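You operate a simulated robot arm through the tools that you are given. There is no shell and no other tool.

The job below is to be done with a simulated robot arm. You get a single attempt, and the scene is never put back.

TASK
Gauge both teal sheets and sort them into the trays by thickness.
Fine: leave the gauge arm up.

It is judged by the outcome, as a careful person would: the job done as asked, and still so three seconds after it is handed in. It fails if anything else is knocked over, pushed out of place, dropped, spilled or broken. Flat cloth is picked up by pressing the open fingertips on it (5 to 10 N) and closing them slowly along it; thin cloth reads only 2 to 8 mm in the jaws.

THE ROBOT
A 7-joint arm with a two-finger parallel gripper, fixed in place. Base frame: the origin is on the floor under the middle of its stand, x ahead of it, y to its left, z up; the work surface is at about z = 800. Lengths are in mm, angles in degrees, forces in N, time in s.
It reaches about 1372 mm from its shoulder. Its first joint turns from -149.0 to 149.0 degrees. Payload 3.43 kg.
Tool frame: the origin (TCP) lies between the finger pads and is the grasp point; the fingertips stand 30 mm ahead of it; z points along the fingers, y is the line along which they close. The gripper opens to 94 mm. The fingers are 28 mm wide and 10 mm thick; the gripper's body (50 by 96 mm) begins 55 mm behind the TCP.
Orientation is told as [roll, pitch, yaw] about the base's x, y, z axes, in that order, counted from this pose: with the fingers straight down and closing along the base's y, the tool's x points along the base's -x, its y along +y and its z along -z.

THE INTERFACE
- The arm moves only by the tool step_arm. Its argument "steps" is a list of rows, each a list of 7 numbers: the shift along the tool's x, y, z in mm, then the turn, a rotation vector about the tool's x, y, z in degrees, then the finger opening in mm, from 0 to 94. In form: [[tx, ty, tz, wx, wy, wz, claw], ...]. A call has 1 to 20 rows; each row is the pose to reach, as a shift and turn from the pose commanded when the call began, along the tool's axes at that moment. A row lasts 0.2 s, in which the tool goes at most 50 mm and 8.6 degrees; a call with a longer step from one row to the next is refused whole, and so is a gripper value outside its range. A pose out of reach is approached as far as the arm can. The call stops where the force on the tool passes 90 N (or 10 N more than at its start, if that is more) or the arm is blocked; 0.2 s more then pass. The fingers move at their own pace (about 45 mm/s each) and stop on an object; they squeeze with about 36 N. The grip force told is the motor's: it shows also when the fingers shut on nothing. Time passes only in rows, and 0.2 s behind the last, so rows that repeat a pose let the fingers close. It gives the time, the measured TCP pose, the force on the tool (base axes), the opening and the grip force at its end, in the units of the frame above (readings bear some noise), with the torque about the TCP (base axes, N m) and any sound that the robot's microphone picked up.
- Cameras (640 x 400 px; columns grow to the right, rows downward): "scene" is fixed at [221.6, -499.8, 1371.8]; the picture's right is [0.17, -0.98, 0.00], its down [-0.64, -0.11, -0.76] and it looks along [0.75, 0.13, -0.65] (base axes); focal length 225 px, centre (320, 200). "wrist" rides on the gripper at [76, 14, -102] in the tool frame; the picture's right is [-0.18, 0.98, 0.00], its down [-0.75, -0.14, -0.64] and it looks along [-0.63, -0.12, 0.77] (tool axes); focal length 243 px, centre (320, 200). There is no depth. A picture from a camera that has moved, and an enlarged one, comes with that camera's place and axes in the base frame and with its lens.
- snapshot(camera): a new picture of that camera. No time passes.
- close_up(camera, box): a new picture of the part [left, top, right, bottom] of that camera's present view, enlarged. No time passes.
- sign_off(): hands the job in; it is judged then, once.

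Nothing tells you positions but the pictures and the camera data. Unless the task says otherwise, let go and move clear before handing in.

The tools are called as a command line: name --pt "numbers of a row" for each row, then --argument value for the rest, lists and objects as JSON in quotes. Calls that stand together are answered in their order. step_arm: Moves the arm, as the interface text tells. Its arguments: {"type":"object","properties":{"steps":{"type":"array","items":{"type":"array","items":{"type":"number"}}}},"required":["steps"]} The other tools are called the same way: snapshot (camera) takes a picture; close_up (camera, box) takes an enlarged picture of a part of a camera's view; sign_off () hands the job in.

At the start:

```text
t: 0.0
position: [969.6, -183.3, 1174.8]
tcp_rot: [0.1, 0.0, 0.1]
ft_force: [-0.2, -0.2, 0.3]
ft_torque: [0.0, 0.01, 0.01]
opening: 93.9
grip_force: 0.1
```

scene: 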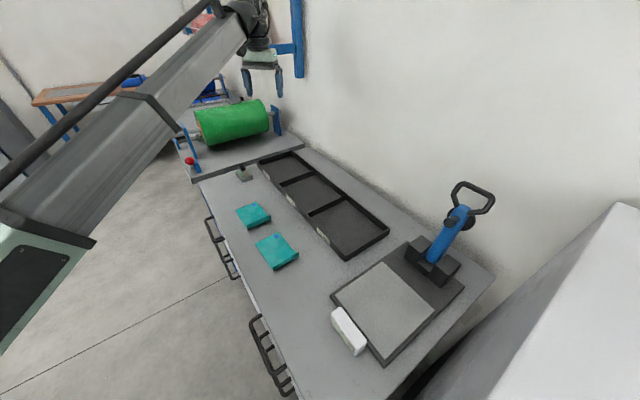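
wrist: 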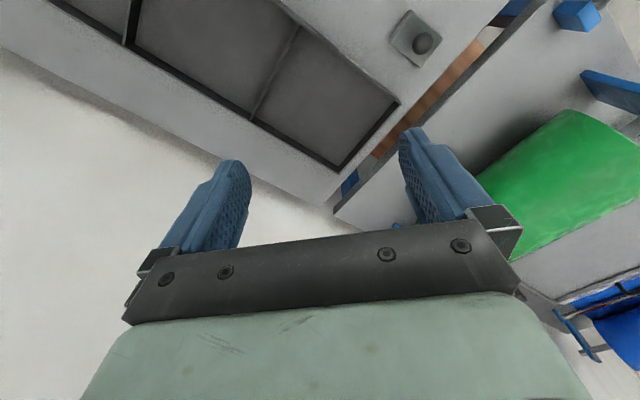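

I see a bench with two teal sheets, a three-compartment tray, and a gauge plate with a blue handled device and a white box (the readout, perhaps). I'll look closer before moving.

close_up --camera "scene" --box '[180, 140, 400, 280]'

close_up --camera "scene" --box '[310, 170, 510, 370]'

close_up --camera "scene" --box '[220, 190, 320, 280]'

close_up --camera "scene" --box '[320, 290, 400, 370]'

```text
2.86 times, centred on (290, 210) of scene
camera zoom: at [221.6, -499.8, 1371.8], right [0.17, -0.98, 0.0], down [-0.64, -0.11, -0.76], along [0.75, 0.13, -0.65], focal length 644 px, centre (406, 171)
```

zoom: 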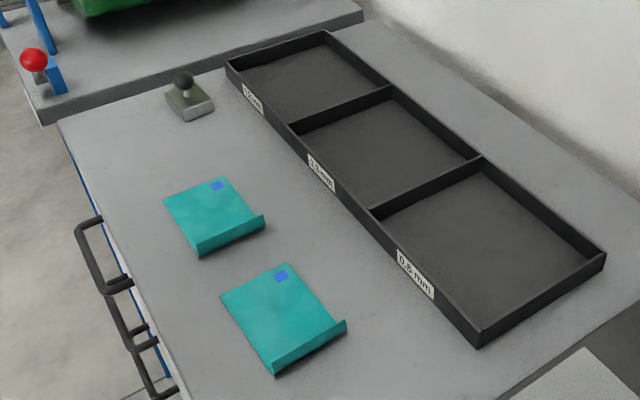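

```text
2.00 times, centred on (410, 270) of scene
camera zoom: at [221.6, -499.8, 1371.8], right [0.17, -0.98, 0.0], down [-0.64, -0.11, -0.76], along [0.75, 0.13, -0.65], focal length 451 px, centre (140, 60)
```

zoom: 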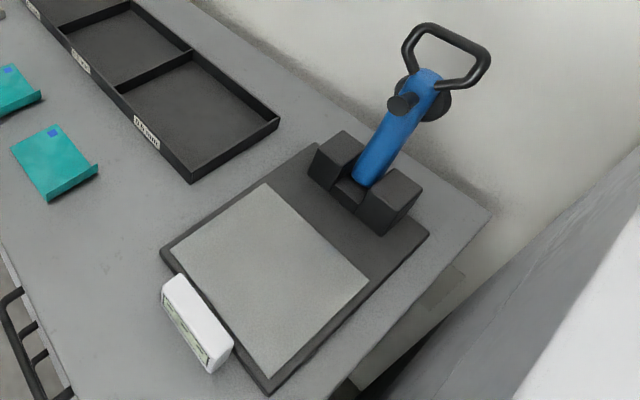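

```text
4.44 times, centred on (270, 235) of scene
camera zoom: at [221.6, -499.8, 1371.8], right [0.17, -0.98, 0.0], down [-0.64, -0.11, -0.76], along [0.75, 0.13, -0.65], focal length 1001 px, centre (542, 44)
```

zoom: 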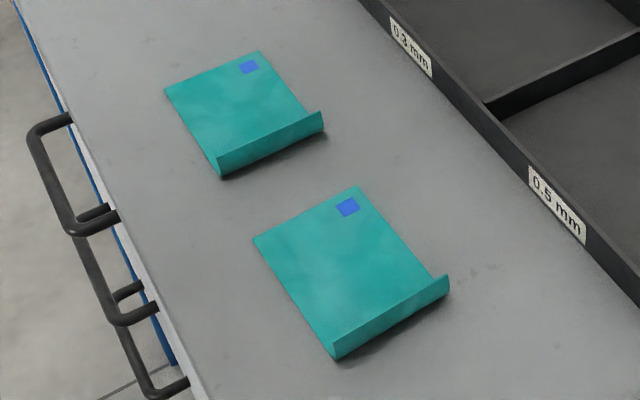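

```text
5.00 times, centred on (360, 330) of scene
camera zoom: at [221.6, -499.8, 1371.8], right [0.17, -0.98, 0.0], down [-0.64, -0.11, -0.76], along [0.75, 0.13, -0.65], focal length 1126 px, centre (120, -450)
```

zoom: 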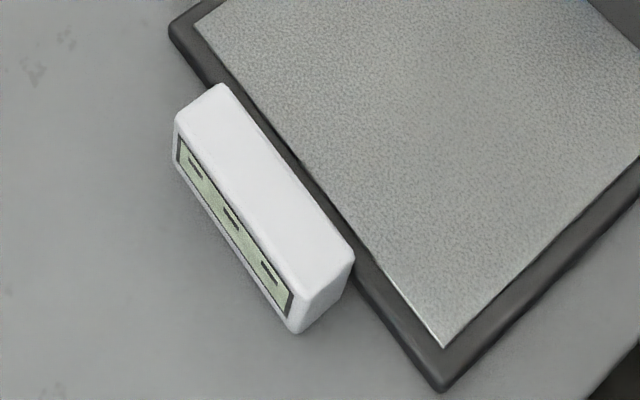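

The bench is turned about 45° to the base: two teal sheets lie at about (758,-160) and (622,-294), each with an upturned lip on its right edge. The trays are behind them, and the gauge plate is centred near (503,-610) with its arm standing upright at about (628,-737). I'll read the labels, then swing the wrist camera over to the gauge at a safe height.

close_up --camera "scene" --box '[255, 160, 345, 250]'

close_up --camera "scene" --box '[400, 170, 510, 290]'

step_arm --pt "39.2 -16.7 -1.6 0 0 2.81 94" --pt "78.4 -33.3 -3.1 0 0 5.62 94" --pt "117.7 -50 -4.7 0 0 8.44 94" --pt "156.9 -66.7 -6.2 0 0 11.25 94" --pt "196.1 -83.3 -7.8 0 0 14.06 94" --pt "235.3 -100 -9.4 0 0 16.87 94" --pt "274.6 -116.7 -10.9 0 0 19.69 94" --pt "313.8 -133.4 -12.5 0 0 22.5 94" --pt "353 -150 -14.1 0 0 25.3 94" --pt "392.2 -166.7 -15.6 0 0 28.1 94" --pt "431.5 -183.4 -17.2 0 0 30.9 94" --pt "470.7 -200 -18.8 0 0 33.75 94" --pt "509.9 -216.7 -20.3 0 0 36.6 94" --pt "549.1 -233.4 -21.9 0 0 39.4 94" --pt "588.4 -250 -23.4 0 0 42.2 94" --pt "627.6 -266.7 -25 0 0 45 94"

```text
4.44 times, centred on (300, 205) of scene
camera zoom: at [221.6, -499.8, 1371.8], right [0.17, -0.98, 0.0], down [-0.64, -0.11, -0.76], along [0.75, 0.13, -0.65], focal length 1001 px, centre (409, 178)
```

zoom: 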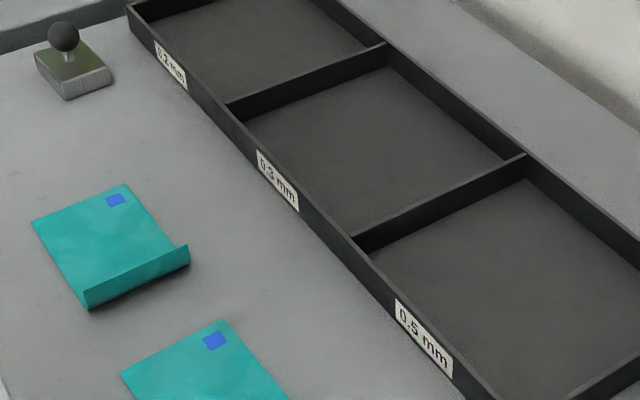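

```text
3.33 times, centred on (455, 230) of scene
camera zoom: at [221.6, -499.8, 1371.8], right [0.17, -0.98, 0.0], down [-0.64, -0.11, -0.76], along [0.75, 0.13, -0.65], focal length 751 px, centre (-130, 100)
```

zoom: 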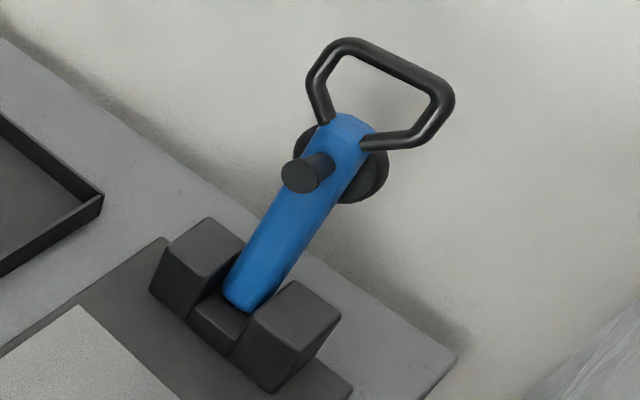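

```text
t: 1.0
position: [821.2, -252.6, 1181.9]
tcp_rot: [-0.4, -1.0, -10.7]
ft_force: [12.0, -3.7, -17.9]
ft_torque: [-0.31, 0.05, -0.18]
opening: 93.6
grip_force: 0.1
out of reach, approached as far as the arm can: row 5
stopped in row 5: the force on the tool passed its limit at 104 N (the readings are from after the stop); the commanded pose is now the measured one
```

The move stopped in row 5: the force spiked and the pose was reported as out of reach. I'll check whether the arm touched anything.

snapshot --camera "scene"

snapshot --camera "wrist"

```text
taken
```

scene: 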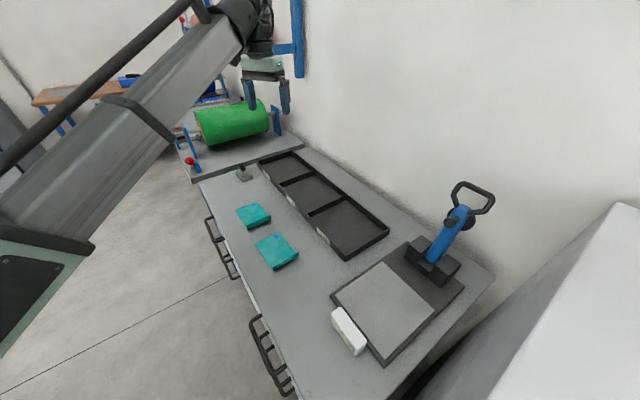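

```text
taken
camera wrist: at [748.1, -222.3, 1281.8], right [0.36, 0.93, 0.0], down [0.7, -0.27, 0.66], along [0.61, -0.24, -0.75], focal length 243 px, centre (320, 200)
```

wrist: 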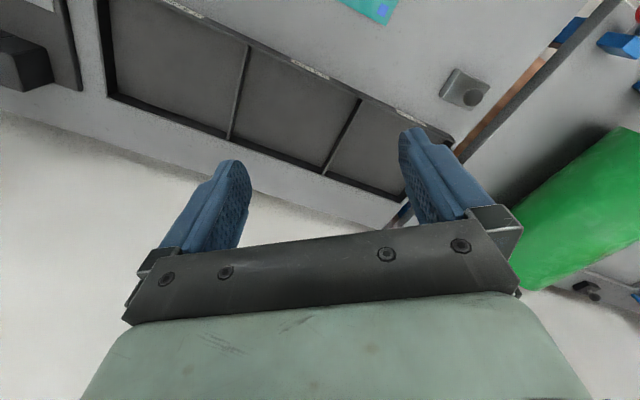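

close_up --camera "scene" --box '[170, 0, 330, 130]'

step_arm --pt "0 0 0 0 0 0 94" --pt "0 0 0 0 0 0 94"

```text
3.08 times, centred on (250, 65) of scene
camera zoom: at [221.6, -499.8, 1371.8], right [0.17, -0.98, 0.0], down [-0.64, -0.11, -0.76], along [0.75, 0.13, -0.65], focal length 693 px, centre (535, 615)
```

zoom: 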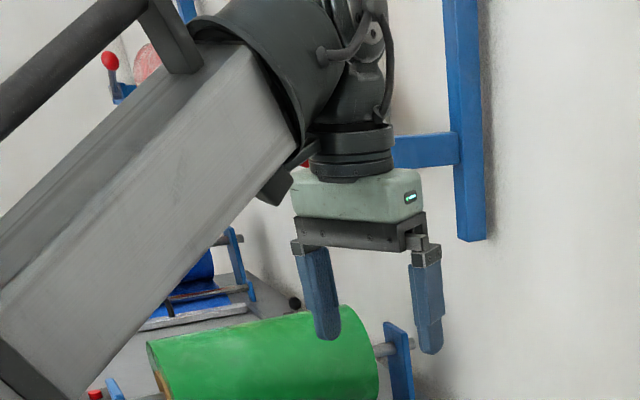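

```text
t: 1.6
position: [821.1, -252.0, 1181.3]
tcp_rot: [-0.4, -0.9, -10.6]
ft_force: [16.4, -5.0, -32.6]
ft_torque: [-0.66, -0.37, -0.3]
opening: 94.2
grip_force: 0.0
```

The gripper is carrying a steady load of about 33 N down and 16 N outward, though nothing in the scene is near the fingers. It looks like the arm's own thick forearm is pressing on the gripper body, because the pose is too high and too close in. I'll back out a little and then go lower, where the forearm lies flatter.

step_arm --pt "-15 0 5 0 0 0 94" --pt "-40 0 15 0 0 0 94" --pt "-40 0 50 0 0 0 94" --pt "-40 0 90 0 0 0 94" --pt "-40 0 130 0 0 0 94" --pt "-40 0 130 0 0 0 94"

snapshot --camera "scene"

```text
t: 3.0
position: [861.1, -260.1, 1052.2]
tcp_rot: [-0.3, -0.9, -10.7]
ft_force: [-0.1, 0.5, -0.3]
ft_torque: [0.0, -0.01, 0.03]
opening: 93.7
grip_force: 0.0
```

```text
taken
```

scene: 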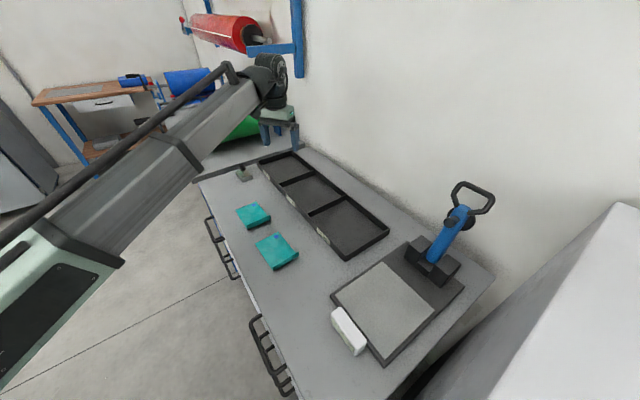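

The force has cleared, which confirms it was the forearm. I'll move at a lower height to above the near sheet, with the jaws turned to the bench direction (yaw -45).

step_arm --pt "30 -17.1 6.5 0 0 4.3 94" --pt "60 -34.2 13 0 0 8.6 94" --pt "90 -51.3 19.5 0 0 12.9 94" --pt "120 -68.4 26 0 0 17.2 94" --pt "150 -85.6 32.5 0 0 21.4 94" --pt "180 -102.7 39 0 0 25.7 94" --pt "210 -119.8 45.5 0 0 30 94" --pt "239.7 -136.9 52 0 0 34.3 94" --pt "239.7 -136.9 52 0 0 34.3 94"

snapshot --camera "scene"

snapshot --camera "wrist"

```text
t: 5.0
position: [600.8, -351.0, 996.5]
tcp_rot: [0.2, -0.9, -45.0]
ft_force: [0.0, -0.2, -0.1]
ft_torque: [-0.01, -0.04, -0.02]
opening: 93.8
grip_force: 0.1
```

```text
taken
```

scene: 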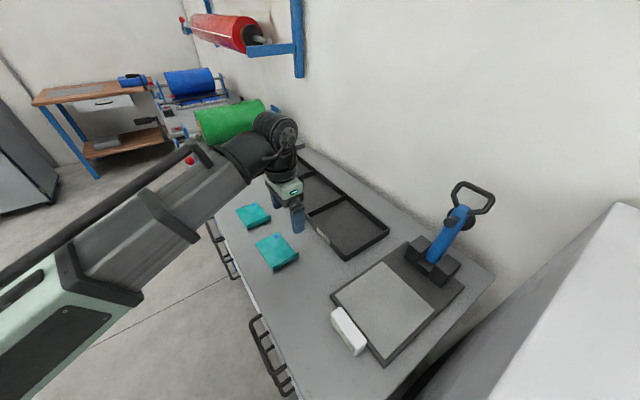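

```text
taken
camera wrist: at [557.0, -285.9, 1097.8], right [0.83, 0.56, 0.01], down [0.42, -0.63, 0.65], along [0.37, -0.54, -0.76], focal length 243 px, centre (320, 200)
```

wrist: 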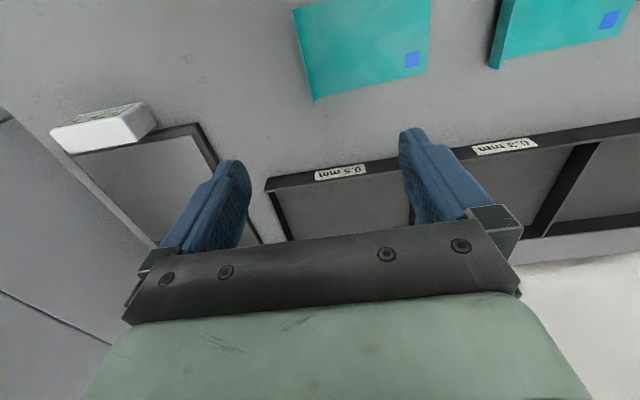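

The path is clear and the wrist camera now sees the sheets, the tray labels and the readout. I'll enlarge those parts.

close_up --camera "wrist" --box '[280, 0, 480, 125]'

close_up --camera "wrist" --box '[30, 90, 190, 190]'

close_up --camera "wrist" --box '[300, 120, 560, 200]'

close_up --camera "scene" --box '[410, 170, 500, 290]'

```text
3.20 times, centred on (380, 62) of wrist
camera zoom: at [557.0, -285.9, 1097.8], right [0.83, 0.56, 0.01], down [0.42, -0.63, 0.65], along [0.37, -0.54, -0.76], focal length 776 px, centre (128, 640)
```

zoom: 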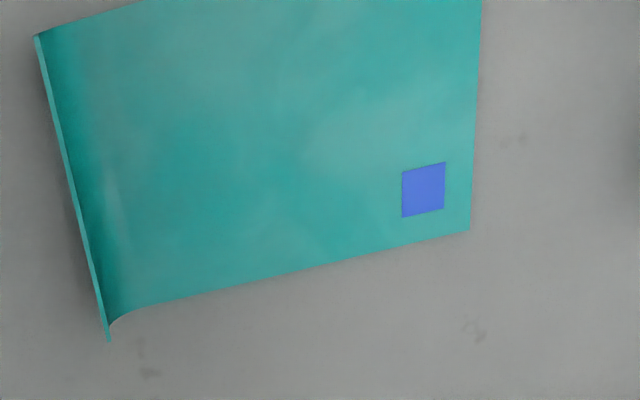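

```text
4.00 times, centred on (110, 140) of wrist
camera zoom: at [557.0, -285.9, 1097.8], right [0.83, 0.56, 0.01], down [0.42, -0.63, 0.65], along [0.37, -0.54, -0.76], focal length 970 px, centre (1160, 440)
```

zoom: 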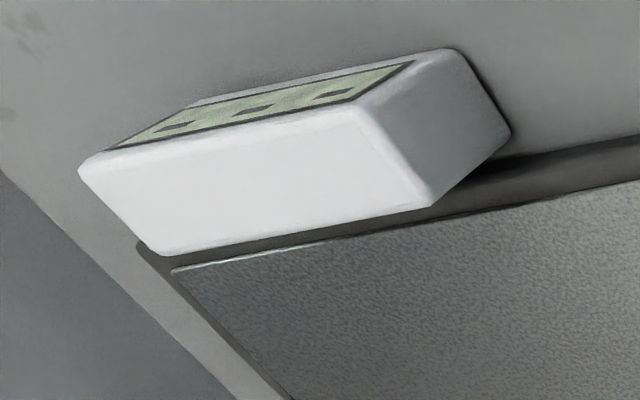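

```text
2.46 times, centred on (430, 160) of wrist
camera zoom: at [557.0, -285.9, 1097.8], right [0.83, 0.56, 0.01], down [0.42, -0.63, 0.65], along [0.37, -0.54, -0.76], focal length 597 px, centre (49, 298)
```

zoom: 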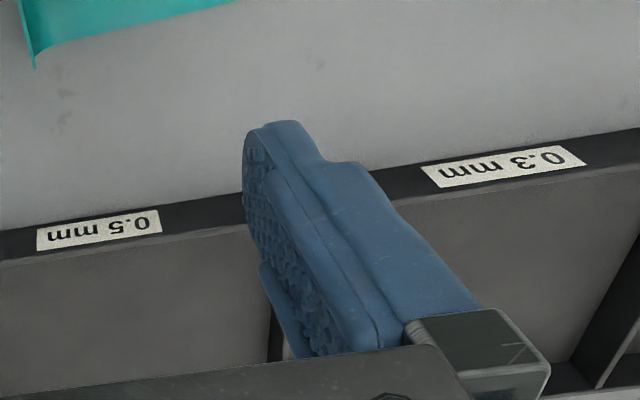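

```text
3.33 times, centred on (455, 230) of scene
camera zoom: at [221.6, -499.8, 1371.8], right [0.17, -0.98, 0.0], down [-0.64, -0.11, -0.76], along [0.75, 0.13, -0.65], focal length 751 px, centre (-130, 100)
```

zoom: 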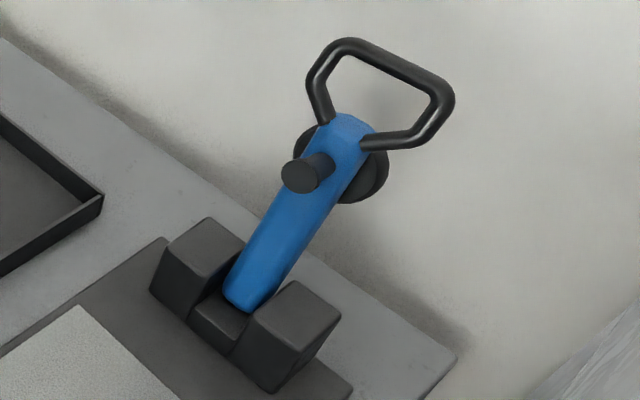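

Labels read 0.5 mm (right) and 0.3 mm (middle), and the readout shows "---" for now. I next want a second view of the gauge's handle to locate it precisely, so I'll move out over the tray and then up.

step_arm --pt "-44 -7 0 0 0 0 94" --pt "-88 -14 0 0 0 0 94" --pt "-132 -20 0 0 0 0 94" --pt "-176 -27 0 0 0 0 94" --pt "-220 -34 0 0 0 0 94" --pt "-263 -40 0 0 0 0 94" --pt "-263 -40 -40 0 0 0 94" --pt "-263 -40 -80 0 0 0 94" --pt "-263 -40 -120 0 0 0 94" --pt "-263 -40 -152 0 0 0 94" --pt "-263 -40 -152 0 0 0 94"

snapshot --camera "wrist"

```text
t: 7.4
position: [757.4, -562.9, 1153.2]
tcp_rot: [0.3, -0.9, -45.0]
ft_force: [0.5, 0.2, 1.0]
ft_torque: [0.05, -0.01, -0.03]
opening: 94.1
grip_force: 0.1
```

```text
taken
camera wrist: at [712.2, -498.0, 1254.2], right [0.82, 0.57, 0.01], down [0.42, -0.63, 0.65], along [0.37, -0.54, -0.76], focal length 243 px, centre (320, 200)
```

wrist: 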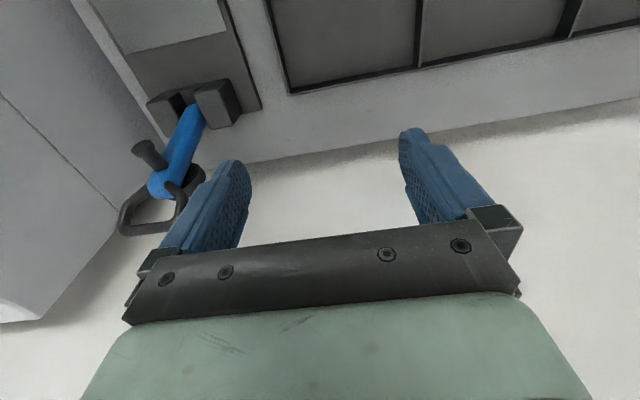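

close_up --camera "wrist" --box '[90, 60, 270, 250]'

close_up --camera "scene" --box '[380, 150, 640, 400]'

```text
2.11 times, centred on (180, 155) of wrist
camera zoom: at [712.2, -498.0, 1254.2], right [0.82, 0.57, 0.01], down [0.42, -0.63, 0.65], along [0.37, -0.54, -0.76], focal length 511 px, centre (615, 295)
```

zoom: 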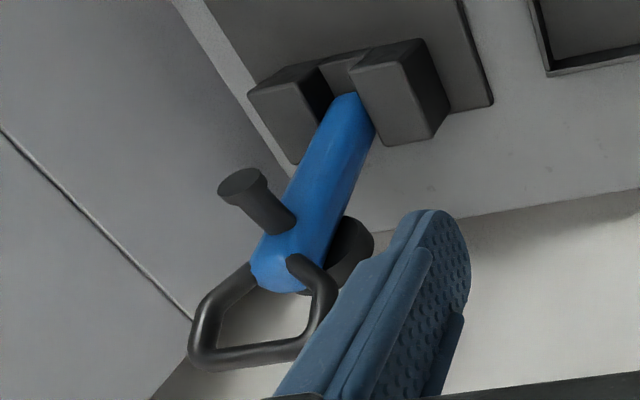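

```text
1.60 times, centred on (510, 275) of scene
camera zoom: at [221.6, -499.8, 1371.8], right [0.17, -0.98, 0.0], down [-0.64, -0.11, -0.76], along [0.75, 0.13, -0.65], focal length 360 px, centre (16, 80)
```

zoom: 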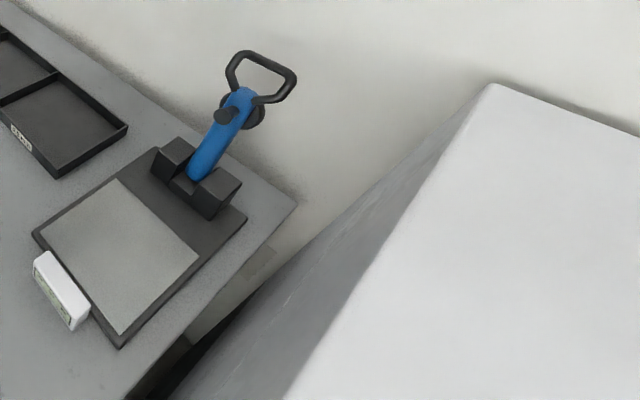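

Two views agree on the handle bar: it runs along the bench direction from about (690,-747) to (643,-794) at z ≈ 1063. The foot points towards the plate, and the pivot is near z ≈ 848. I'll level the tool, turn the jaws across the bar, and hover above it.

step_arm --pt "0 0 0 0.3 0.9 0 60" --pt "0 0 0 0.3 0.9 0 44" --pt "0 0 0 0.3 0.9 0 44"

step_arm --pt "-6.9 -17.6 0 0 0 7.5 44" --pt "-13.7 -35.2 0 0 0 15 44" --pt "-20.6 -52.9 0 0 0 22.5 44" --pt "-27.5 -70.5 0 0 0 30 44" --pt "-34.3 -88.1 0 0 0 37.5 44" --pt "-41.2 -105.7 0 0 0 45 44" --pt "-48.1 -123.4 0 0 0 52.5 44" --pt "-54.9 -141 0 0 0 60 44" --pt "-61.8 -158.6 0 0 0 67.5 44" --pt "-68.7 -176.2 0 0 0 75 44" --pt "-75.5 -193.9 0 0 0 82.5 44" --pt "-82.4 -211.5 0 0 0 90 44" --pt "-82.4 -211.5 0 0 0 90 44"

snapshot --camera "scene"

snapshot --camera "wrist"

```text
t: 8.2
position: [757.1, -562.6, 1152.4]
tcp_rot: [-0.1, 0.0, -45.0]
ft_force: [0.3, -0.8, 0.1]
ft_torque: [-0.01, -0.01, 0.01]
opening: 44.0
grip_force: 0.1
```

```text
t: 11.0
position: [666.0, -770.4, 1153.2]
tcp_rot: [-0.1, 0.0, -135.1]
ft_force: [0.3, 1.0, 0.8]
ft_torque: [-0.04, 0.0, -0.05]
opening: 43.8
grip_force: 0.1
```

```text
taken
```

scene: 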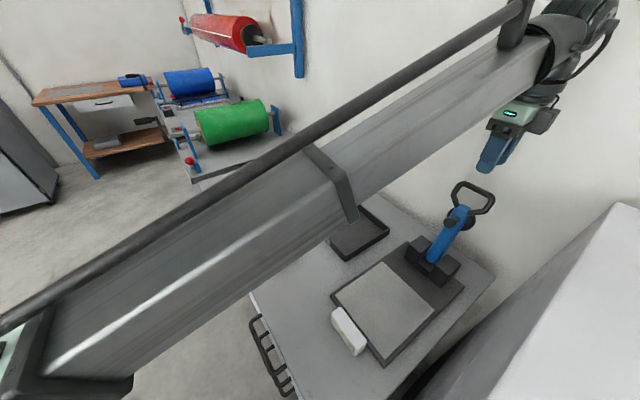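

```text
taken
camera wrist: at [730.2, -726.4, 1256.3], right [0.56, -0.83, 0.0], down [-0.63, -0.43, 0.64], along [-0.53, -0.36, -0.77], focal length 243 px, centre (320, 200)
```

wrist: 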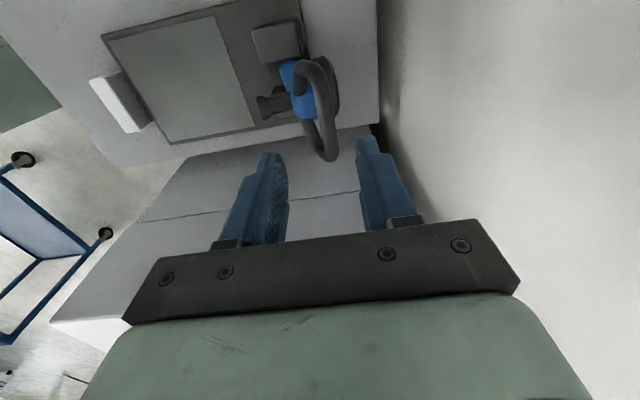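

The jaws hover over the handle. I'll check the bar's position against this view before descending.

close_up --camera "wrist" --box '[230, 10, 420, 180]'

```text
2.35 times, centred on (325, 95) of wrist
camera zoom: at [730.2, -726.4, 1256.3], right [0.56, -0.83, 0.0], down [-0.63, -0.43, 0.64], along [-0.53, -0.36, -0.77], focal length 571 px, centre (308, 447)
```

zoom: 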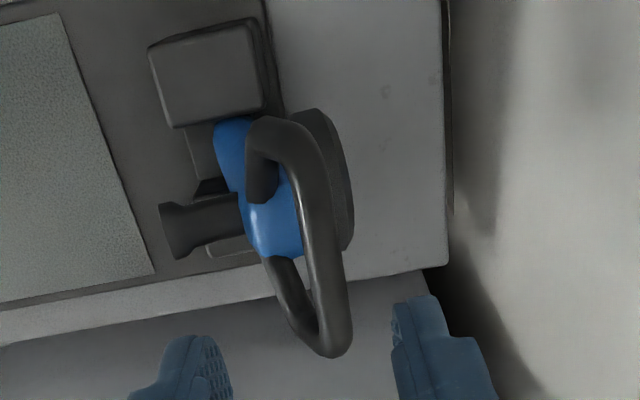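

The bar sits at b ≈ 1018 in bench coordinates (distance from the robot square to the bench), within 2–3 mm of the jaw centre. I'll descend so the jaws straddle it, then close.

step_arm --pt "0 2 25 0 0 0 44" --pt "0 2 45 0 0 0 44" --pt "0 2 60 0 0 0 44" --pt "0 2 70 0 0 0 44" --pt "0 2 75 0 0 0 44" --pt "0 2 75 0 0 0 44"

snapshot --camera "wrist"

close_up --camera "scene" --box '[410, 90, 570, 250]'

```text
t: 12.4
position: [667.7, -773.0, 1077.7]
tcp_rot: [0.0, -0.1, -135.0]
ft_force: [0.9, -0.2, -1.1]
ft_torque: [-0.02, 0.04, 0.01]
opening: 44.0
grip_force: 0.0
```

```text
taken
camera wrist: at [731.8, -728.3, 1180.1], right [0.57, -0.82, 0.0], down [-0.63, -0.43, 0.64], along [-0.53, -0.36, -0.77], focal length 243 px, centre (320, 200)
```

wrist: 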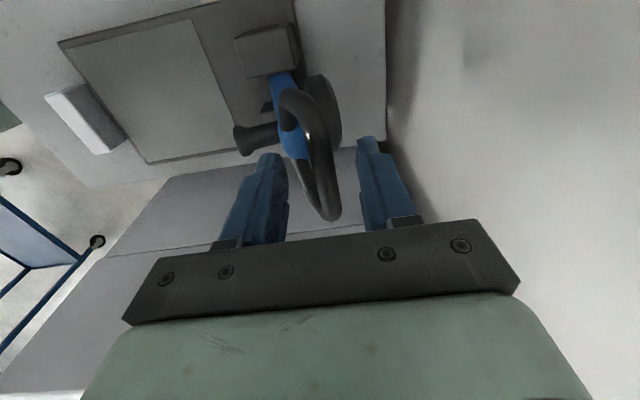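

```text
2.50 times, centred on (490, 170) of scene
camera zoom: at [221.6, -499.8, 1371.8], right [0.17, -0.98, 0.0], down [-0.64, -0.11, -0.76], along [0.75, 0.13, -0.65], focal length 563 px, centre (-105, 275)
```

zoom: 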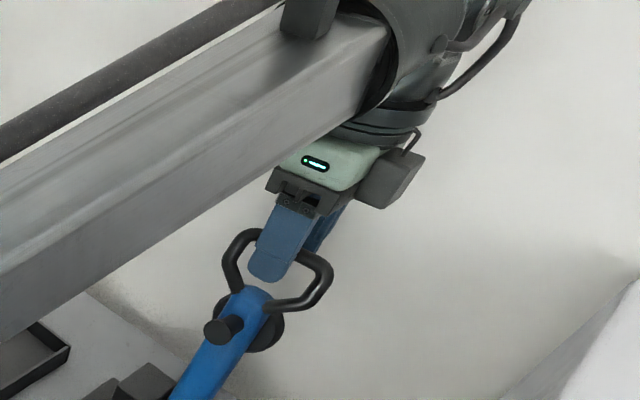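

The jaws straddle the bar between its legs. Closing on it now.

step_arm --pt "0 0 0 0 0 0 34" --pt "0 0 0 0 0 0 24" --pt "0 0 0 0 0 0 16" --pt "0 0 0 0 0 0 8" --pt "0 0 0 0 0 0 4" --pt "0 0 0 0 0 0 4"

```text
t: 13.8
position: [666.8, -773.1, 1077.7]
tcp_rot: [0.1, -0.1, -135.0]
ft_force: [1.3, -0.2, 1.5]
ft_torque: [0.05, -0.04, -0.86]
opening: 12.5
grip_force: 45.3
```

The bar is gripped (12.5 mm across). I'll swing the arm forward a few degrees along the estimated arc and check the forces.

step_arm --pt "0 -4.9 -1.2 -0.5 0 0 4" --pt "0 -9.7 -2.1 -1.0 0 0 4" --pt "0 -19.5 -3.8 -2.1 0 0 4" --pt "0 -29.3 -5 -3.1 0 0 4" --pt "0 -29.3 -5 -3.1 0 0 4"

close_up --camera "scene" --box '[410, 90, 570, 250]'

```text
t: 15.0
position: [645.6, -752.5, 1082.7]
tcp_rot: [3.1, 0.0, -135.0]
ft_force: [-4.0, -4.1, -0.6]
ft_torque: [0.09, -0.01, -0.61]
opening: 12.6
grip_force: 45.5
```

```text
2.50 times, centred on (490, 170) of scene
camera zoom: at [221.6, -499.8, 1371.8], right [0.17, -0.98, 0.0], down [-0.64, -0.11, -0.76], along [0.75, 0.13, -0.65], focal length 563 px, centre (-105, 275)
```

zoom: 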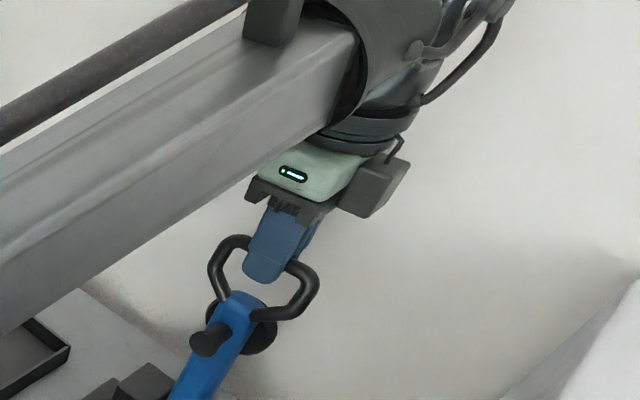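

Forces are small and the arm follows the jaws. I'll continue the swing along the arc in stages.

step_arm --pt "0 -7.9 -1.2 -0.8 0 0 4" --pt "0 -15.8 -2.1 -1.7 0 0 4" --pt "0 -31.7 -2.9 -3.4 0 0 4" --pt "0 -47.5 -2.8 -5.0 0 0 4" --pt "0 -63.4 -1.5 -6.7 0 0 4" --pt "0 -79.2 0.8 -8.4 0 0 4" --pt "0 -79.2 0.8 -8.4 0 0 4"

close_up --camera "scene" --box '[370, 90, 570, 290]'

snapshot --camera "wrist"

```text
t: 16.6
position: [591.0, -696.5, 1077.3]
tcp_rot: [11.4, 0.0, -134.9]
ft_force: [-1.6, -1.7, -4.7]
ft_torque: [0.2, 0.03, -0.32]
opening: 12.9
grip_force: 45.4
```

```text
2.00 times, centred on (470, 190) of scene
camera zoom: at [221.6, -499.8, 1371.8], right [0.17, -0.98, 0.0], down [-0.64, -0.11, -0.76], along [0.75, 0.13, -0.65], focal length 451 px, centre (20, 220)
```

zoom: 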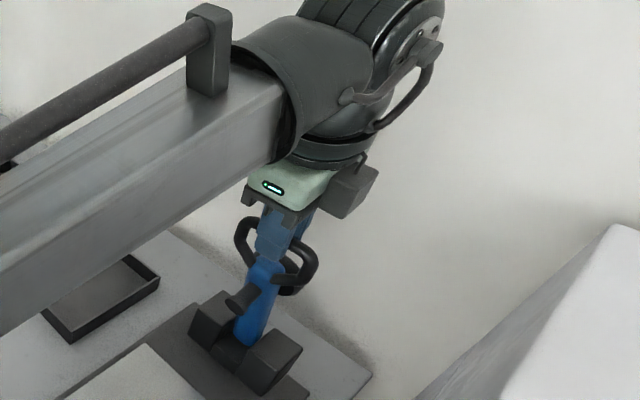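

```text
taken
camera wrist: at [641.1, -637.7, 1180.4], right [0.55, -0.81, 0.2], down [-0.72, -0.35, 0.6], along [-0.42, -0.47, -0.77], focal length 243 px, centre (320, 200)
```

wrist: 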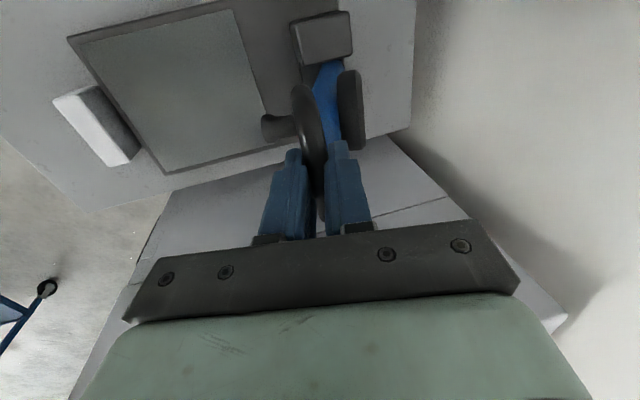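

Forces are only a few newtons and the arc fits well. I'll continue downward.

step_arm --pt "0 -7.9 0.5 -0.8 0 0 4" --pt "0 -15.8 1.2 -1.7 0 0 4" --pt "0 -31.5 3.4 -3.3 0 0 4" --pt "0 -47.0 6.7 -5.0 0 0 4" --pt "0 -62.3 11.0 -6.7 0 0 4" --pt "0 -77.3 16.5 -8.3 0 0 4" --pt "0 -77.3 16.5 -8.3 0 0 4"

close_up --camera "scene" --box '[370, 90, 570, 290]'

```text
t: 18.2
position: [539.5, -646.0, 1045.4]
tcp_rot: [19.9, 0.0, -134.9]
ft_force: [2.8, 7.9, 0.0]
ft_torque: [0.11, 0.04, 0.06]
opening: 12.7
grip_force: 44.9
```

```text
2.00 times, centred on (470, 190) of scene
camera zoom: at [221.6, -499.8, 1371.8], right [0.17, -0.98, 0.0], down [-0.64, -0.11, -0.76], along [0.75, 0.13, -0.65], focal length 451 px, centre (20, 220)
```

zoom: 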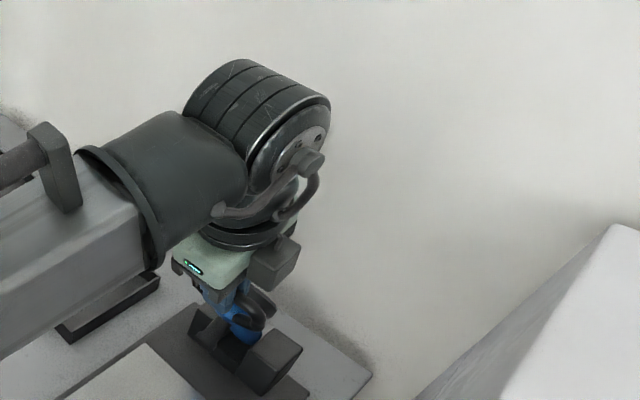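

step_arm --pt "0 -7.6 2.0 -0.8 0 0 4" --pt "0 -15.2 4.2 -1.7 0 0 4" --pt "0 -30.2 9.5 -3.3 0 0 4" --pt "0 -44.8 15.8 -5.0 0 0 4" --pt "0 -58.9 23.0 -6.7 0 0 4" --pt "0 -72.5 31.3 -8.3 0 0 4" --pt "0 -72.5 31.3 -8.3 0 0 4"

snapshot --camera "scene"

snapshot --camera "wrist"

```text
t: 19.8
position: [499.5, -604.9, 990.0]
tcp_rot: [28.1, -0.1, -134.8]
ft_force: [15.5, -3.0, -9.3]
ft_torque: [-0.42, 0.17, 0.32]
opening: 12.7
grip_force: 44.3
```

```text
taken
```

scene: 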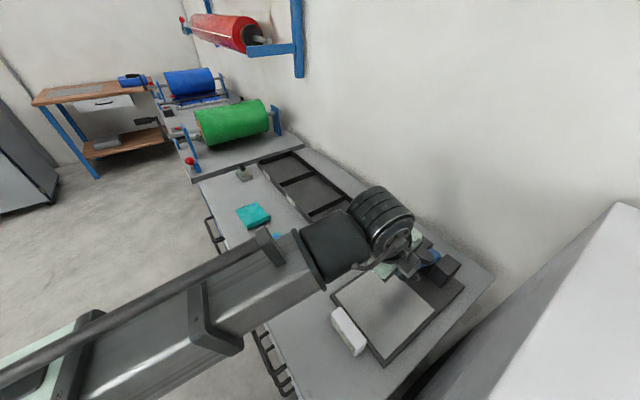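

```text
taken
camera wrist: at [529.2, -525.9, 1087.3], right [0.48, -0.74, 0.46], down [-0.83, -0.23, 0.5], along [-0.26, -0.63, -0.73], focal length 243 px, centre (320, 200)
```

wrist: 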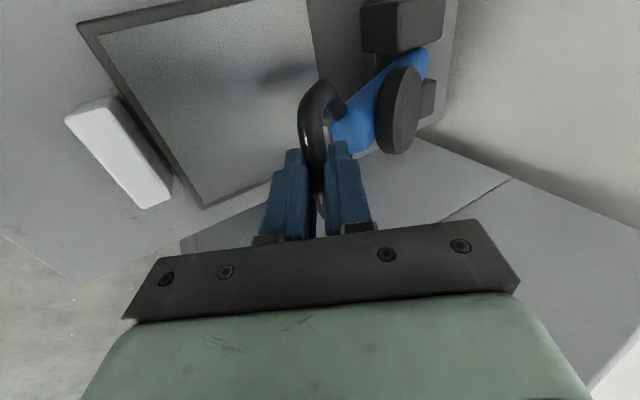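

The arm is about two thirds down, with a mild pull towards the pivot, so my radius is 2–3 mm too long. I'll correct for that and continue. The readout stays visible in the scene view, which is useful.

step_arm --pt "0 -6.8 4.2 -0.8 0 0 4" --pt "0 -13.5 8.5 -1.7 0 0 4" --pt "0 -20 13.2 -2.5 0 0 4" --pt "0 -26.5 17.9 -3.4 0 0 4" --pt "0 -32.9 22.3 -4.2 0 0 4" --pt "0 -39.3 26.7 -5.0 0 0 4" --pt "0 -39.3 26.7 -5.0 0 0 4"

close_up --camera "scene" --box '[310, 200, 500, 380]'

snapshot --camera "wrist"

```text
t: 21.4
position: [484.0, -589.5, 949.3]
tcp_rot: [33.2, 0.0, -134.9]
ft_force: [20.9, -7.7, -7.8]
ft_torque: [-0.61, 0.17, 0.51]
opening: 12.5
grip_force: 44.9
```

```text
2.22 times, centred on (405, 290) of scene
camera zoom: at [221.6, -499.8, 1371.8], right [0.17, -0.98, 0.0], down [-0.64, -0.11, -0.76], along [0.75, 0.13, -0.65], focal length 501 px, centre (131, 0)
```

zoom: 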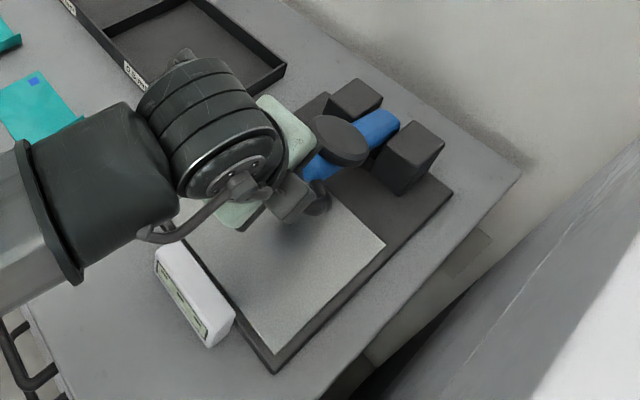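

```text
taken
camera wrist: at [507.0, -503.7, 1042.3], right [0.45, -0.71, 0.54], down [-0.86, -0.2, 0.46], along [-0.22, -0.67, -0.71], focal length 243 px, centre (320, 200)
```

wrist: 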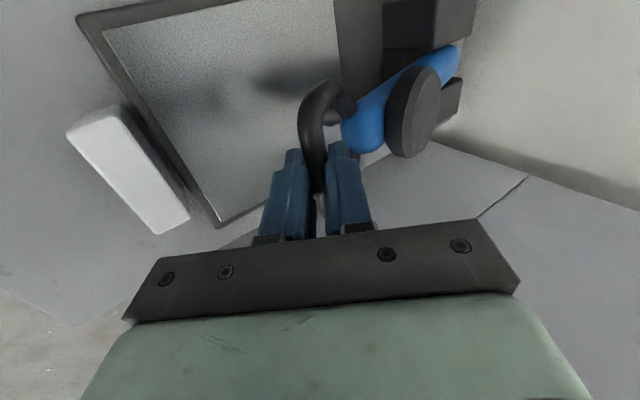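

step_arm --pt "0.5 -5.7 5.7 -0.8 0 0 4" --pt "1 -11.4 11.4 -1.7 0 0 4" --pt "1 -17.6 16.2 -2.5 0 0 4" --pt "1 -23.9 21.1 -3.4 0 0 4" --pt "1 -29.8 26.3 -4.2 0 0 4" --pt "1 -29.8 26.3 -4.2 0 0 4"

close_up --camera "scene" --box '[310, 200, 500, 380]'

close_up --camera "wrist" --box '[220, 20, 480, 220]'

```text
t: 22.8
position: [475.3, -580.3, 909.2]
tcp_rot: [37.3, -0.1, -135.0]
ft_force: [-11.3, -5.6, -0.3]
ft_torque: [-0.94, 0.97, 0.05]
opening: 12.6
grip_force: 45.1
```

```text
2.22 times, centred on (405, 290) of scene
camera zoom: at [221.6, -499.8, 1371.8], right [0.17, -0.98, 0.0], down [-0.64, -0.11, -0.76], along [0.75, 0.13, -0.65], focal length 501 px, centre (131, 0)
```

zoom: 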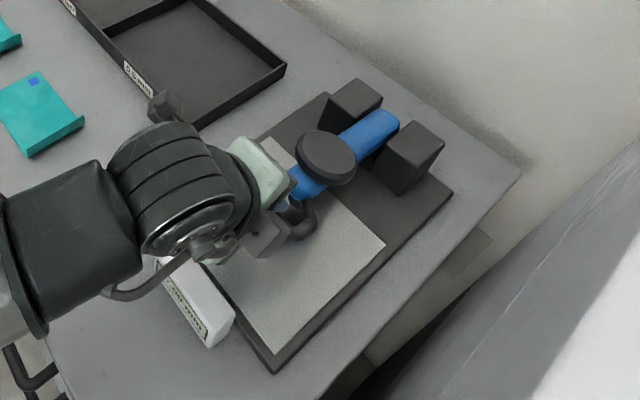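

```text
2.00 times, centred on (350, 120) of wrist
camera zoom: at [494.4, -490.8, 1000.5], right [0.42, -0.68, 0.6], down [-0.89, -0.18, 0.43], along [-0.19, -0.71, -0.68], focal length 485 px, centre (260, 360)
```

zoom: 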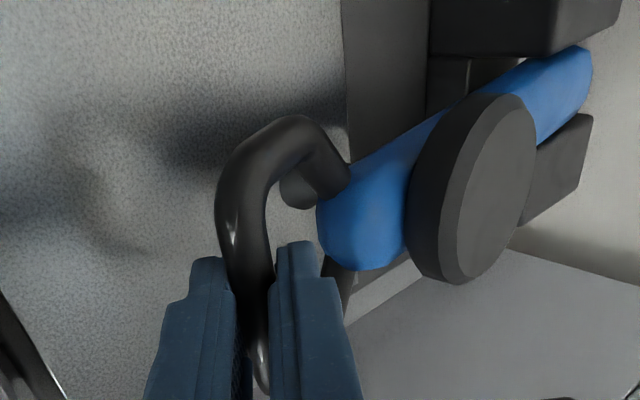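

step_arm --pt "0 -4 3.4 -0.3 0 0 4" --pt "0 -8 6.7 -0.6 0 0 4" --pt "0 -12 10 -0.8 0 0 4" --pt "0 -12 10 -0.8 0 0 4"

close_up --camera "scene" --box '[310, 200, 500, 380]'

```text
t: 23.8
position: [473.4, -579.9, 894.8]
tcp_rot: [38.1, -0.1, -135.0]
ft_force: [-8.8, -9.7, -1.5]
ft_torque: [-0.77, 0.65, 0.42]
opening: 12.9
grip_force: 44.9
```

```text
2.22 times, centred on (405, 290) of scene
camera zoom: at [221.6, -499.8, 1371.8], right [0.17, -0.98, 0.0], down [-0.64, -0.11, -0.76], along [0.75, 0.13, -0.65], focal length 501 px, centre (131, 0)
```

zoom: 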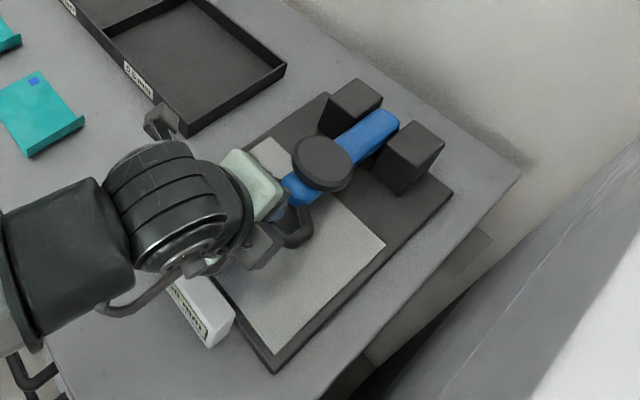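

The display seems to have changed, so I'll look at it closely.

close_up --camera "scene" --box '[325, 295, 385, 360]'

snapshot --camera "wrist"

```text
6.15 times, centred on (355, 328) of scene
camera zoom: at [221.6, -499.8, 1371.8], right [0.17, -0.98, 0.0], down [-0.64, -0.11, -0.76], along [0.75, 0.13, -0.65], focal length 1386 px, centre (105, -585)
```

zoom: 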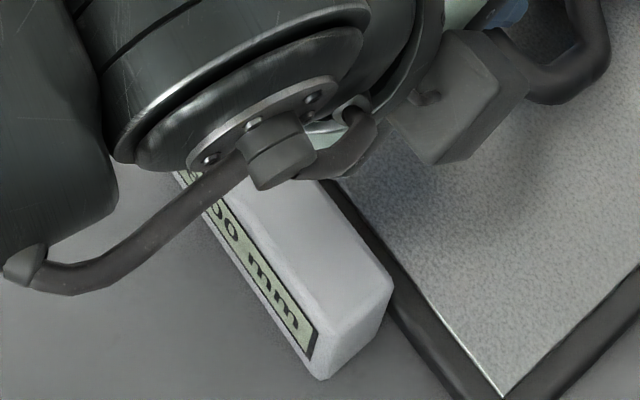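

```text
taken
camera wrist: at [491.7, -488.2, 984.4], right [0.42, -0.68, 0.61], down [-0.89, -0.17, 0.42], along [-0.18, -0.72, -0.68], focal length 243 px, centre (320, 200)
```

wrist: 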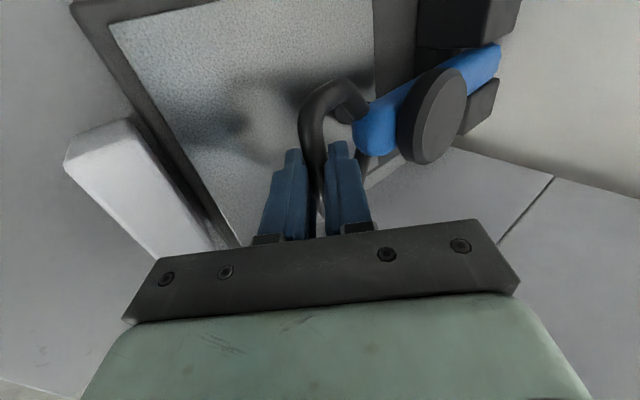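

It reads "…00 mm", partly hidden. I'll ease down a bit more to feel whether the foot is seated.

step_arm --pt "0 -1.5 1.4 0 0 0 4" --pt "0 -3 2.8 0 0 0 4" --pt "0 -3 2.8 0 0 0 4"

close_up --camera "scene" --box '[325, 295, 385, 360]'

```text
t: 24.6
position: [473.1, -578.8, 891.6]
tcp_rot: [38.1, 0.0, -134.9]
ft_force: [-3.4, -12.4, -1.0]
ft_torque: [-0.83, 0.64, 0.49]
opening: 12.3
grip_force: 45.0
```

```text
6.15 times, centred on (355, 328) of scene
camera zoom: at [221.6, -499.8, 1371.8], right [0.17, -0.98, 0.0], down [-0.64, -0.11, -0.76], along [0.75, 0.13, -0.65], focal length 1386 px, centre (105, -585)
```

zoom: 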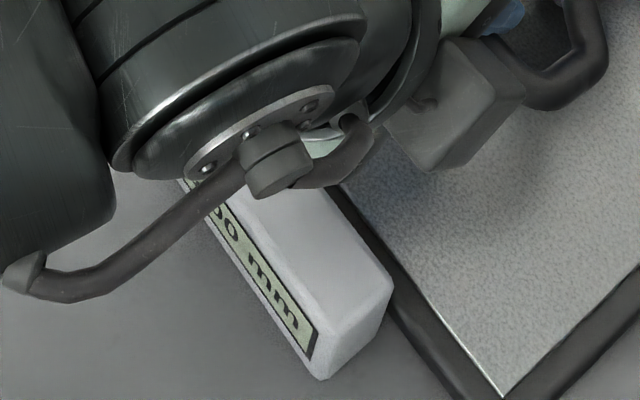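

step_arm --pt "-0.5 -1.5 1.4 0 0 0 4" --pt "-1 -3 2.8 0 0 0 4" --pt "-1 -4.5 4.2 0 0 0 4" --pt "-1 -4.5 4.2 0 0 0 4"

```text
t: 25.6
position: [473.0, -579.1, 886.0]
tcp_rot: [38.2, -0.1, -134.9]
ft_force: [14.3, -14.0, -1.5]
ft_torque: [-0.59, 0.24, 0.95]
opening: 12.7
grip_force: 45.0
```

step_arm --pt "0 0.3 2.1 0 0 0 4" --pt "0 -0.3 3.6 0 0 0 4" --pt "0 -0.3 3.6 0 0 0 4"

step_arm --pt "0 -0.9 1.2 0 0 0 4" --pt "0 -1.8 2.4 0 0 0 4" --pt "0 -1.8 2.4 0 0 0 4"

close_up --camera "scene" --box '[310, 200, 500, 380]'

```text
t: 26.4
position: [473.1, -578.7, 883.3]
tcp_rot: [38.1, -0.1, -135.0]
ft_force: [2.8, -2.0, 9.3]
ft_torque: [-0.26, 0.06, 1.16]
opening: 12.7
grip_force: 45.6
```

```text
t: 27.2
position: [472.6, -578.7, 882.0]
tcp_rot: [38.5, -0.1, -135.0]
ft_force: [-3.4, 7.7, 47.6]
ft_torque: [-0.7, 0.09, 0.87]
opening: 12.6
grip_force: 44.8
```

```text
2.22 times, centred on (405, 290) of scene
camera zoom: at [221.6, -499.8, 1371.8], right [0.17, -0.98, 0.0], down [-0.64, -0.11, -0.76], along [0.75, 0.13, -0.65], focal length 501 px, centre (131, 0)
```

zoom: 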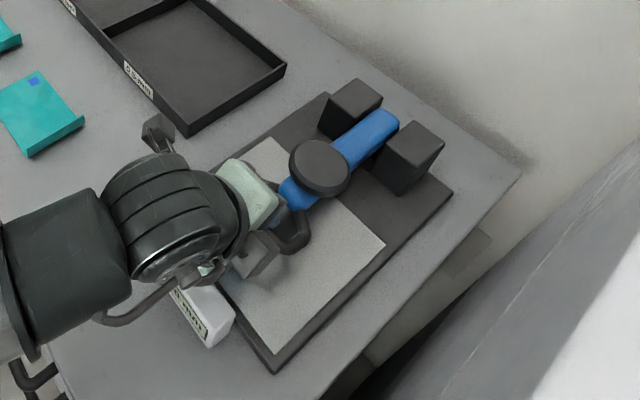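

The foot is seated on the plate: contact comes at TCP z ≈ 883 and force is now 48 N. I'll ease off to a light load and read the zero.

step_arm --pt "0 0.9 -1.2 0 0 0 4" --pt "0 0.9 -1.2 0 0 0 4"

close_up --camera "scene" --box '[335, 310, 375, 350]'

```text
t: 27.8
position: [473.0, -578.5, 883.6]
tcp_rot: [38.3, 0.0, -134.9]
ft_force: [-0.1, 6.4, 38.2]
ft_torque: [-0.8, 0.29, 0.71]
opening: 12.6
grip_force: 45.2
```

```text
10.00 times, centred on (355, 330) of scene
camera zoom: at [221.6, -499.8, 1371.8], right [0.17, -0.98, 0.0], down [-0.64, -0.11, -0.76], along [0.75, 0.13, -0.65], focal length 2253 px, centre (-30, -1100)
```

zoom: 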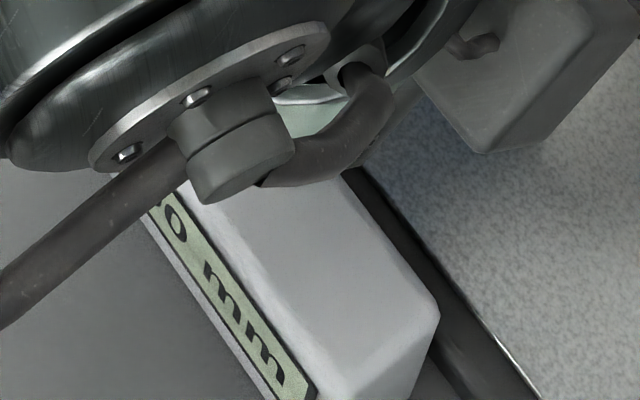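

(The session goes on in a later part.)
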